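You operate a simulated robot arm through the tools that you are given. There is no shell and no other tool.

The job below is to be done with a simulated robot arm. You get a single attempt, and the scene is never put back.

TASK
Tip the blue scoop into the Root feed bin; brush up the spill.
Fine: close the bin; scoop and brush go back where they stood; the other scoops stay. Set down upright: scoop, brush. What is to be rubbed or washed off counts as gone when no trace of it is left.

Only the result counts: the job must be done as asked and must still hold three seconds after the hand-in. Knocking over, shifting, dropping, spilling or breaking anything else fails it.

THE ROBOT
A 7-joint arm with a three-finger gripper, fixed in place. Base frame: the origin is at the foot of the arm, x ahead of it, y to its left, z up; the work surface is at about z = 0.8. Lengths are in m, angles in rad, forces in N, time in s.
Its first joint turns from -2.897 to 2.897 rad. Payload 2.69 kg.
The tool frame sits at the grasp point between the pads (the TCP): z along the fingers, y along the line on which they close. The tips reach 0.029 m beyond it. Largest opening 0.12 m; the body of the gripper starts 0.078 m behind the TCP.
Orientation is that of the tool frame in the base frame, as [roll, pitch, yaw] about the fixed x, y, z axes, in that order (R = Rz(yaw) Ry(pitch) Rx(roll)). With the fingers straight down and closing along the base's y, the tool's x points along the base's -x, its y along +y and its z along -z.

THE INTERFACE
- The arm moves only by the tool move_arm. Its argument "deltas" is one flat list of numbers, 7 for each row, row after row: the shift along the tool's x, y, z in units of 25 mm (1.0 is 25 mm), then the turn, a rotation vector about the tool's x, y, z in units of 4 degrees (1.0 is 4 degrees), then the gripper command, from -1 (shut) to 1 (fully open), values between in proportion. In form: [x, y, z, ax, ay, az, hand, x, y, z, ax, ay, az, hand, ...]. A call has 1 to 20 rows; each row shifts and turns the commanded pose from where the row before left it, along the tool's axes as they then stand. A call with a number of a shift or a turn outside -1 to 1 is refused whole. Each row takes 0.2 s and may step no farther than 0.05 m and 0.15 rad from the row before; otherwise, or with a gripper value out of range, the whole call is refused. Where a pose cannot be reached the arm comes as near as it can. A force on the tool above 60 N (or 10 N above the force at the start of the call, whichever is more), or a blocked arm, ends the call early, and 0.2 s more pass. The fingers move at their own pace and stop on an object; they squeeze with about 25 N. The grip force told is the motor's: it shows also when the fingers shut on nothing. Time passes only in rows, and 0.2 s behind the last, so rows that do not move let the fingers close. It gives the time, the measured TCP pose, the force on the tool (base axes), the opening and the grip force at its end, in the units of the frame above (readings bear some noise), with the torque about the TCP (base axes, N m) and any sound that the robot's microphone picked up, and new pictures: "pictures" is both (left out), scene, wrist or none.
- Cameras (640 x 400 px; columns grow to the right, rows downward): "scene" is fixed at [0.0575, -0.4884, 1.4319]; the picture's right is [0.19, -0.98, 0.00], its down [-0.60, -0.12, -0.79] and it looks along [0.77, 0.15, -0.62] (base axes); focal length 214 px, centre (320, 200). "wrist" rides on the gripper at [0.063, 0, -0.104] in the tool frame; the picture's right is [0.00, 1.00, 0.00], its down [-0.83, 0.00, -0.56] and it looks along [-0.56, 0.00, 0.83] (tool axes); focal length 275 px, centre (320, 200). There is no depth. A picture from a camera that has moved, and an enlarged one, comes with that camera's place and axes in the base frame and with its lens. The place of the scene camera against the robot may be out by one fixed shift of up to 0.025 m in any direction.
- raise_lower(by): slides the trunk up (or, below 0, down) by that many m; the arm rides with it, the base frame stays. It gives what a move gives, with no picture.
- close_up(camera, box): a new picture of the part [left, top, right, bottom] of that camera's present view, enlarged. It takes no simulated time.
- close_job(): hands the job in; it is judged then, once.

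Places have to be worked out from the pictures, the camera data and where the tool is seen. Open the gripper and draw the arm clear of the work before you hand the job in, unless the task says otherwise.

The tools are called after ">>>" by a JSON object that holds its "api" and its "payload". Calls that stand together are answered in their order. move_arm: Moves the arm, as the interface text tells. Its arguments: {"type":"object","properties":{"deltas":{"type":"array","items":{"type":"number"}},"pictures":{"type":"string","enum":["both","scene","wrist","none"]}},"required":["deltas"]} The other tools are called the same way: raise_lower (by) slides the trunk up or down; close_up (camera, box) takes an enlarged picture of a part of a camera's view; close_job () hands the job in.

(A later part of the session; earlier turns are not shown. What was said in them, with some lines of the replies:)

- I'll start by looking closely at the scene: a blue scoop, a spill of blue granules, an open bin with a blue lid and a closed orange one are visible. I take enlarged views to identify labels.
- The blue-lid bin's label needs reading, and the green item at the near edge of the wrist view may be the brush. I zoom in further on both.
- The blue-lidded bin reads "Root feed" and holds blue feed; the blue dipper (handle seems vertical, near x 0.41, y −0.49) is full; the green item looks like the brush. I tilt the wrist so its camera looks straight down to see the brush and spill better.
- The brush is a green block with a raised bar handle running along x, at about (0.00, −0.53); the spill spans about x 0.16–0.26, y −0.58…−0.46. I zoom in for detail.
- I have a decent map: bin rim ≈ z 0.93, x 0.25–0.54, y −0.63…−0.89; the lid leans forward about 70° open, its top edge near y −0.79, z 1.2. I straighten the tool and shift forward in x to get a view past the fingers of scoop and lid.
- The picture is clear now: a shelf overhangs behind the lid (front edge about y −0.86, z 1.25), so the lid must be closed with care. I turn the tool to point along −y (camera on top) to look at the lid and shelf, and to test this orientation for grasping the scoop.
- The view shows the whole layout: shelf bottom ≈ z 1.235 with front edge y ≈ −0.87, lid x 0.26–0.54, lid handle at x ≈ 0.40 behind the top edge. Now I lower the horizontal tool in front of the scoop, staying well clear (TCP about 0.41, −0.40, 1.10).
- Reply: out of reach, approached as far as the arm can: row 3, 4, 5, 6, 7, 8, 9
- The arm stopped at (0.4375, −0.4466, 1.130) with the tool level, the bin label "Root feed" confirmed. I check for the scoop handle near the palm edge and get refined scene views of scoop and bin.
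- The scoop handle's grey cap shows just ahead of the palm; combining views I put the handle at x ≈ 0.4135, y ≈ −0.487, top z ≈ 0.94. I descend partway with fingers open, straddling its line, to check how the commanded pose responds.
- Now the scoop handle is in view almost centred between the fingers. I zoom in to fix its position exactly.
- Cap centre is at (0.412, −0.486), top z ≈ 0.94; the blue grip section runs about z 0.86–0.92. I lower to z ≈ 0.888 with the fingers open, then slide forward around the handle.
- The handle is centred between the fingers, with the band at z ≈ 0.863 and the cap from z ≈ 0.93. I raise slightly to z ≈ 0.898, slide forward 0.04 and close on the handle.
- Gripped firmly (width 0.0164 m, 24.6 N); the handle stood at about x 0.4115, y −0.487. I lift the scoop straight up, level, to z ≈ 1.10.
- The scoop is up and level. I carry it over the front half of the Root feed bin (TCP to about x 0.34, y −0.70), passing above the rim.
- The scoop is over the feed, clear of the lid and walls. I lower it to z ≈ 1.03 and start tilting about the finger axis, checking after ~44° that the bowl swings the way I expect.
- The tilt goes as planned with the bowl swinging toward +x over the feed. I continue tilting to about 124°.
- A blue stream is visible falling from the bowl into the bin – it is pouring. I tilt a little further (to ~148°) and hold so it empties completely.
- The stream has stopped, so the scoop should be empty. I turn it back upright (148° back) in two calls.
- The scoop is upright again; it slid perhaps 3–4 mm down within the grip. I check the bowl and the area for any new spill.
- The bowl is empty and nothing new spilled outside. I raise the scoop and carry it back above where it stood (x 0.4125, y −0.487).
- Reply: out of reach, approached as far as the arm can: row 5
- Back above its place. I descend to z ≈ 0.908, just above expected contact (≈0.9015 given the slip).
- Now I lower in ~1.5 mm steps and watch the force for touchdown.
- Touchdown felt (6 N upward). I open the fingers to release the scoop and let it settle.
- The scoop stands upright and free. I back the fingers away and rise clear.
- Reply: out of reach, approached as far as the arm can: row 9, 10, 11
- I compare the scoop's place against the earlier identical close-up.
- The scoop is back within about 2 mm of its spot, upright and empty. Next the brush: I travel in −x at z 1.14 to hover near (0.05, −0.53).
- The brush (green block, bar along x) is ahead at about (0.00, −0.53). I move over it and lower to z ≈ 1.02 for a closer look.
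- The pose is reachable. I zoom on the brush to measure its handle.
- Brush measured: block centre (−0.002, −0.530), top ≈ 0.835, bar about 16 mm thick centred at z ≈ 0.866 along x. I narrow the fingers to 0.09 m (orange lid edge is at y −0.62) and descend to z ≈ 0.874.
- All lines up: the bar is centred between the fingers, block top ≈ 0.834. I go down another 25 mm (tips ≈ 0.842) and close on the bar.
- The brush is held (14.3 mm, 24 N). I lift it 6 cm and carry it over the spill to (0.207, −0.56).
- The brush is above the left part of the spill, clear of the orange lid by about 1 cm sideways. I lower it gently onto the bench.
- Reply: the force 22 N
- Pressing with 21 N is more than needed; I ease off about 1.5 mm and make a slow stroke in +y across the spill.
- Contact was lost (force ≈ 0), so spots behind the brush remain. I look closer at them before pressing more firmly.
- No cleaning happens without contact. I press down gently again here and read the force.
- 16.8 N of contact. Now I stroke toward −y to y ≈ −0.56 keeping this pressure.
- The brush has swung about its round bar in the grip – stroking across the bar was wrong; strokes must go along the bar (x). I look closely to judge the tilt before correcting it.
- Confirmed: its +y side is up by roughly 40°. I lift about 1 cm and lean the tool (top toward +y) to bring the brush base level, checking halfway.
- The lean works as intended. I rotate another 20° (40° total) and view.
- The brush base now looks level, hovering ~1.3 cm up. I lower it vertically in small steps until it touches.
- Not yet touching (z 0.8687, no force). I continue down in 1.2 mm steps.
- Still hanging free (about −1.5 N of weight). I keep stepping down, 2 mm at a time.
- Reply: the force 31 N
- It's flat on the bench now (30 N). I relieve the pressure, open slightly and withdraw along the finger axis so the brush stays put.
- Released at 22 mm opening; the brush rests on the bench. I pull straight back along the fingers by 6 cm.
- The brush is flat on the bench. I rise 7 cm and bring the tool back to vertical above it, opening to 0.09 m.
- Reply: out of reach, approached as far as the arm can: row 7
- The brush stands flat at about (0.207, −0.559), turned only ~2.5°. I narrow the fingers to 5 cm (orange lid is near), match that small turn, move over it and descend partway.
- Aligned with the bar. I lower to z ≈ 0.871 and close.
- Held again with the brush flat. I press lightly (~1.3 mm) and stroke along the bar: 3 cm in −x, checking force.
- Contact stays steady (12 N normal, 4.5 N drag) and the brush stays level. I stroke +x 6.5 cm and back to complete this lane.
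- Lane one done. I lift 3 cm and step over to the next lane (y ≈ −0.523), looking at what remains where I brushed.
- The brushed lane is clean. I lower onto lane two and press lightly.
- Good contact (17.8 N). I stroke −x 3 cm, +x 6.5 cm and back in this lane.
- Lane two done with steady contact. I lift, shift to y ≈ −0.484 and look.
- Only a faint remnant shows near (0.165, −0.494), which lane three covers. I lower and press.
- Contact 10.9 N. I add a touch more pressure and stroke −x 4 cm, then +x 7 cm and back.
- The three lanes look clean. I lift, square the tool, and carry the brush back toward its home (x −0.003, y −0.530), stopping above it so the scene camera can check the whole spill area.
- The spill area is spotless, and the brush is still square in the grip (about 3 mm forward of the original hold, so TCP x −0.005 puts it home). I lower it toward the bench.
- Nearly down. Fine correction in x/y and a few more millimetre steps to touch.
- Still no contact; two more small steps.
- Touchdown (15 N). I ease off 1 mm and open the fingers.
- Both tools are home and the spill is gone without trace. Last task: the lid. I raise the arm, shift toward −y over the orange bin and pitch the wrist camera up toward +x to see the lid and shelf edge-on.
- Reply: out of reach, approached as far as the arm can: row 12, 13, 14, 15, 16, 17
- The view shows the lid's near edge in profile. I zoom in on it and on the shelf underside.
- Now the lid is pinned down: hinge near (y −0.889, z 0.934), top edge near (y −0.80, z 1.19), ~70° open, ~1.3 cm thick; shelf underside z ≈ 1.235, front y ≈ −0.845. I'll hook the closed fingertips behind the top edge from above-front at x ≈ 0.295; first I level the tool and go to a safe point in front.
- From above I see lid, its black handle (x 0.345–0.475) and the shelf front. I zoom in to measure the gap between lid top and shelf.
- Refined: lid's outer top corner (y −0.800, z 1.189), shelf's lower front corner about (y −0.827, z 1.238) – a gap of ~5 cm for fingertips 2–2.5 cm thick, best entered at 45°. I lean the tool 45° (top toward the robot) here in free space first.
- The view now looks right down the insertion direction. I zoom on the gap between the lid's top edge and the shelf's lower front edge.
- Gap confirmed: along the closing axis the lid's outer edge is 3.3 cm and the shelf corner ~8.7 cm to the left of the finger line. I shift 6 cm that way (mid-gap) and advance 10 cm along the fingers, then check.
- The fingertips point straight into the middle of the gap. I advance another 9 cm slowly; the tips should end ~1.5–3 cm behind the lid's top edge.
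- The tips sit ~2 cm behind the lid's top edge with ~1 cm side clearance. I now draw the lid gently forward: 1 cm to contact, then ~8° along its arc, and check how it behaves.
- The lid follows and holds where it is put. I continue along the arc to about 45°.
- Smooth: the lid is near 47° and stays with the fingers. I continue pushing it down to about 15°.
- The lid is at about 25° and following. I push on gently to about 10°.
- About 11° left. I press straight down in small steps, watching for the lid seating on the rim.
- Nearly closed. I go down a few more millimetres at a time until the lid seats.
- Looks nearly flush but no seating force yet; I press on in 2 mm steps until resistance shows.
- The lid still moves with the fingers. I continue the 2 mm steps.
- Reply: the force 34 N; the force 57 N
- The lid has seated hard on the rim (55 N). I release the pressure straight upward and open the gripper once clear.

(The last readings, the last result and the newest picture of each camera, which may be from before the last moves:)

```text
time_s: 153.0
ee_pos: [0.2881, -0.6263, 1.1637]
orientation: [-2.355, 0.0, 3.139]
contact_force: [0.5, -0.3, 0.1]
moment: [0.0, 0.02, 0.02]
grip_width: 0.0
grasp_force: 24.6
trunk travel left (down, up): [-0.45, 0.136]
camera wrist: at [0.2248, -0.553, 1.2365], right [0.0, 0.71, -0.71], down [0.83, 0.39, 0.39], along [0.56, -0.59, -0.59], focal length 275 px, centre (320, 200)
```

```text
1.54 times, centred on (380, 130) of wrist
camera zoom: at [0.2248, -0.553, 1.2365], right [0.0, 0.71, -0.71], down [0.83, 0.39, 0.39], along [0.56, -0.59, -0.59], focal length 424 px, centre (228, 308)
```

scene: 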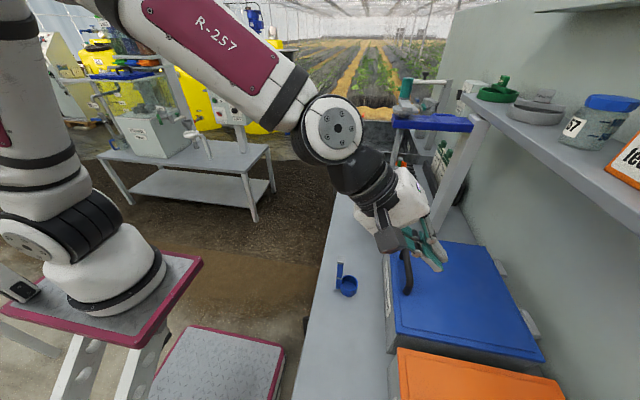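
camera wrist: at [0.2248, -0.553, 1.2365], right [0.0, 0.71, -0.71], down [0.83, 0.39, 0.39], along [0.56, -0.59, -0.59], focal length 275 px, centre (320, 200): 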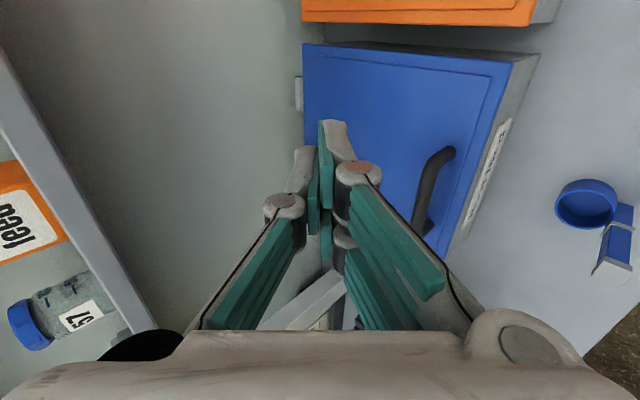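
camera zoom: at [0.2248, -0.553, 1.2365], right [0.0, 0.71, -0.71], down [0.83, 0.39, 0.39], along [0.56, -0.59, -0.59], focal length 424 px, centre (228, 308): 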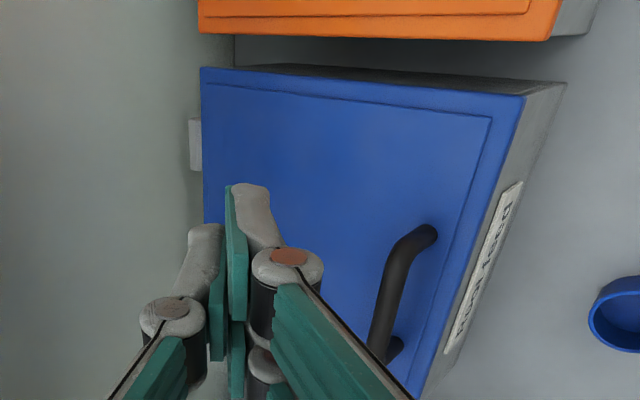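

The lid stays closed flush, like the orange one. I straighten the tool and withdraw to the starting area with the gripper open.

>>> {"api": "move_arm", "payload": {"deltas": [0, 0, 0, -1, 0, 0, -1, 0, 0, 0, -1, 0, 0, -1, 0, 0, 0, -1, 0, 0, -1, 0, 0, 0, -1, 0, 0, -1, 0, 0, 0, -1, 0, 0, -1, 0, 0, 0, -1, 0, 0, -1, 0, 0, 0, -1, 0, 0, -1, 0, 0, 0, -1, 0, 0, -1, 0, 0, 0, -1, 0, 0, -1, 0, 0, 0, -1, 0, 0, -1, 0, 0, 0, -1, 0, 0, -1, 0, 0, 0, -0.25, 0, 0, -1], "pictures": "none"}}

>>> {"api": "move_arm", "payload": {"deltas": [0, 0.67, -0.92, 0, 0, 0, -1, 0.5, 0.67, -0.92, 0, 0, 0, 0, 0.7, 0.67, -0.92, 0, 0, 0, 1, 0.7, 0.67, -0.92, 0, 0, 0, 1, 0.7, 0.67, -0.92, 0, 0, 0, 1, 0.7, 0.67, -0.92, 0, 0, 0, 1, 0.7, 0.67, -0.92, 0, 0, 0, 1, 0.7, 0.67, -0.92, 0, 0, 0, 1, 0.7, 0.67, -0.92, 0, 0, 0, 1, 0.7, 0.67, -0.92, 0, 0, 0, 1], "pictures": "both"}}

```text
time_s: 155.6
ee_pos: [0.288, -0.628, 1.1634]
orientation: [-3.141, -0.001, 3.141]
contact_force: [0.0, 0.0, -0.1]
moment: [-0.01, -0.04, 0.02]
grip_width: 0.0001
grasp_force: 25.1
trunk travel left (down, up): [-0.45, 0.136]
```

```text
time_s: 157.8
ee_pos: [0.135, -0.4607, 1.3954]
orientation: [3.141, -0.001, -3.141]
contact_force: [-0.1, -0.2, -0.6]
moment: [0.02, 0.02, 0.01]
grip_width: 0.1202
grasp_force: 0.0
trunk travel left (down, up): [-0.45, 0.136]
camera wrist: at [0.0711, -0.4612, 1.4984], right [0.0, 1.0, 0.0], down [0.83, 0.0, 0.56], along [0.56, 0.0, -0.83], focal length 275 px, centre (320, 200)
```

scene: 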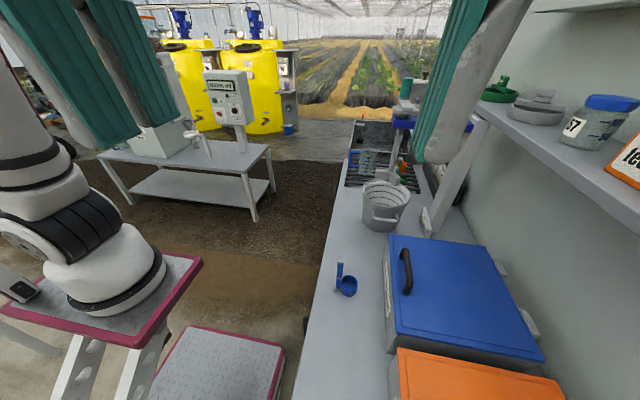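
wrist: 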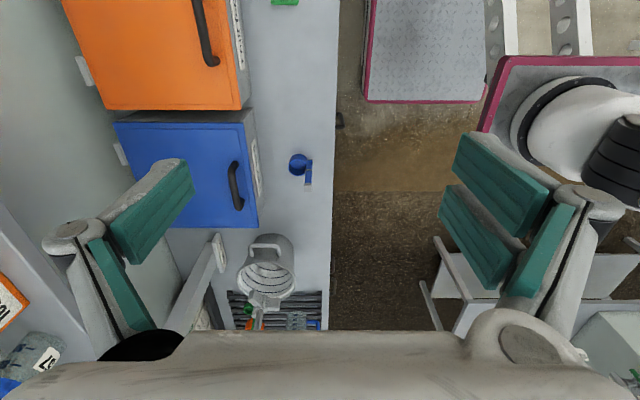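

Lid closed, arm withdrawn, gripper open. I make a last close inspection of scoop, spill area, brush, and the lid's seat.

>>> {"api": "close_up", "payload": {"camera": "wrist", "box": [220, 0, 350, 100]}}

>>> {"api": "close_up", "payload": {"camera": "wrist", "box": [90, 90, 330, 240]}}

>>> {"api": "close_up", "payload": {"camera": "scene", "box": [290, 240, 450, 400]}}

>>> {"api": "close_up", "payload": {"camera": "scene", "box": [370, 220, 560, 380]}}

```text
4.00 times, centred on (285, 50) of wrist
camera zoom: at [0.0711, -0.4612, 1.4984], right [0.0, 1.0, 0.0], down [0.83, 0.0, 0.56], along [0.56, 0.0, -0.83], focal length 1101 px, centre (460, 800)
```

zoom: 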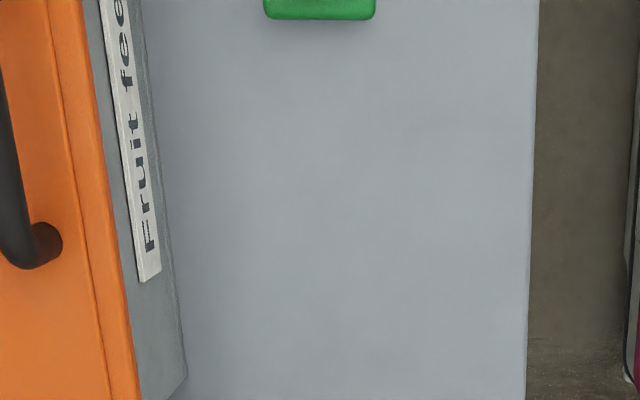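

```text
2.67 times, centred on (210, 165) of wrist
camera zoom: at [0.0711, -0.4612, 1.4984], right [0.0, 1.0, 0.0], down [0.83, 0.0, 0.56], along [0.56, 0.0, -0.83], focal length 734 px, centre (613, 293)
```

zoom: 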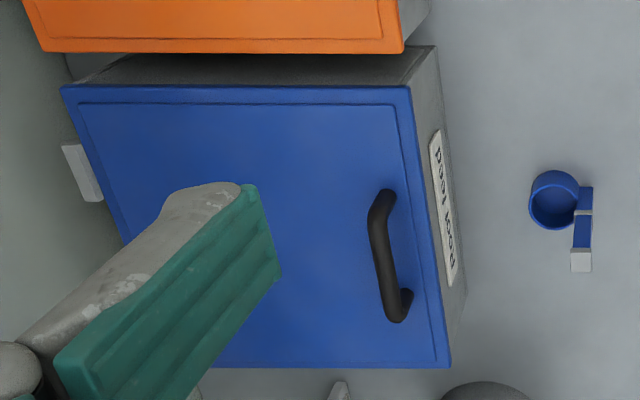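

```text
2.50 times, centred on (370, 320) of scene
camera zoom: at [0.0575, -0.4884, 1.4319], right [0.19, -0.98, 0.0], down [-0.6, -0.12, -0.79], along [0.77, 0.15, -0.62], focal length 536 px, centre (195, -100)
```

zoom: 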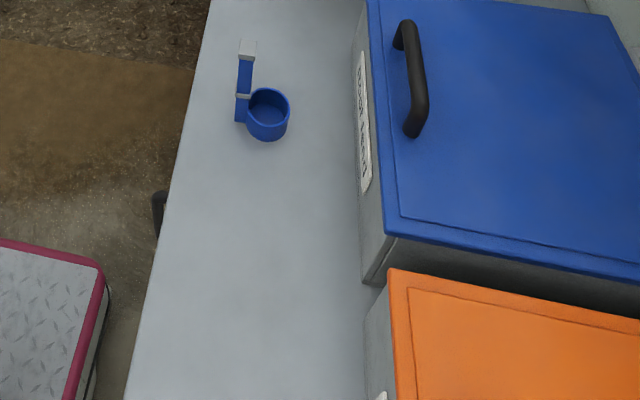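

```text
2.50 times, centred on (465, 300) of scene
camera zoom: at [0.0575, -0.4884, 1.4319], right [0.19, -0.98, 0.0], down [-0.6, -0.12, -0.79], along [0.77, 0.15, -0.62], focal length 536 px, centre (-42, -50)
```

zoom: 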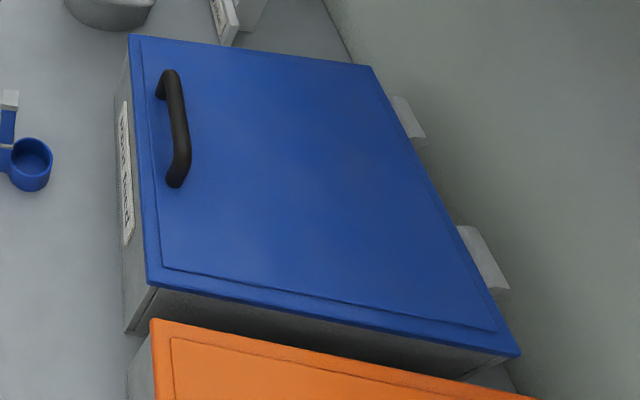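

Everything checks out: the scoop is empty, upright and on its spot. The spill is gone without trace, the brush is home and flat, the Root feed lid is seated, and the other scoops are untouched. I hand the job in.

>>> {"api": "close_job", "payload": {}}

```text
The job is handed in.
```

The job is handed in; I got no verdict back, so this is what the final pictures and readings showed.

- **Scoop:** I tipped the blue scoop into the Root feed bin and it emptied fully. It stands upright within about 2 mm of where it stood.
- **Spill:** The bench shows no trace of it in close-ups from both cameras.
- **Brush:** It lies flat within about 2 mm of its original place. It swung in the grip during an early stroke, so I set it down, regrasped it and brushed along its handle instead.
- **Bin:** The Root feed lid is closed and seated firmly on the rim. I saw no sign that the bin moved.
- **Rest of the scene:** I did not touch the other scoops, the shelf items or the orange bin. The gripper is open and the arm is clear of the work.
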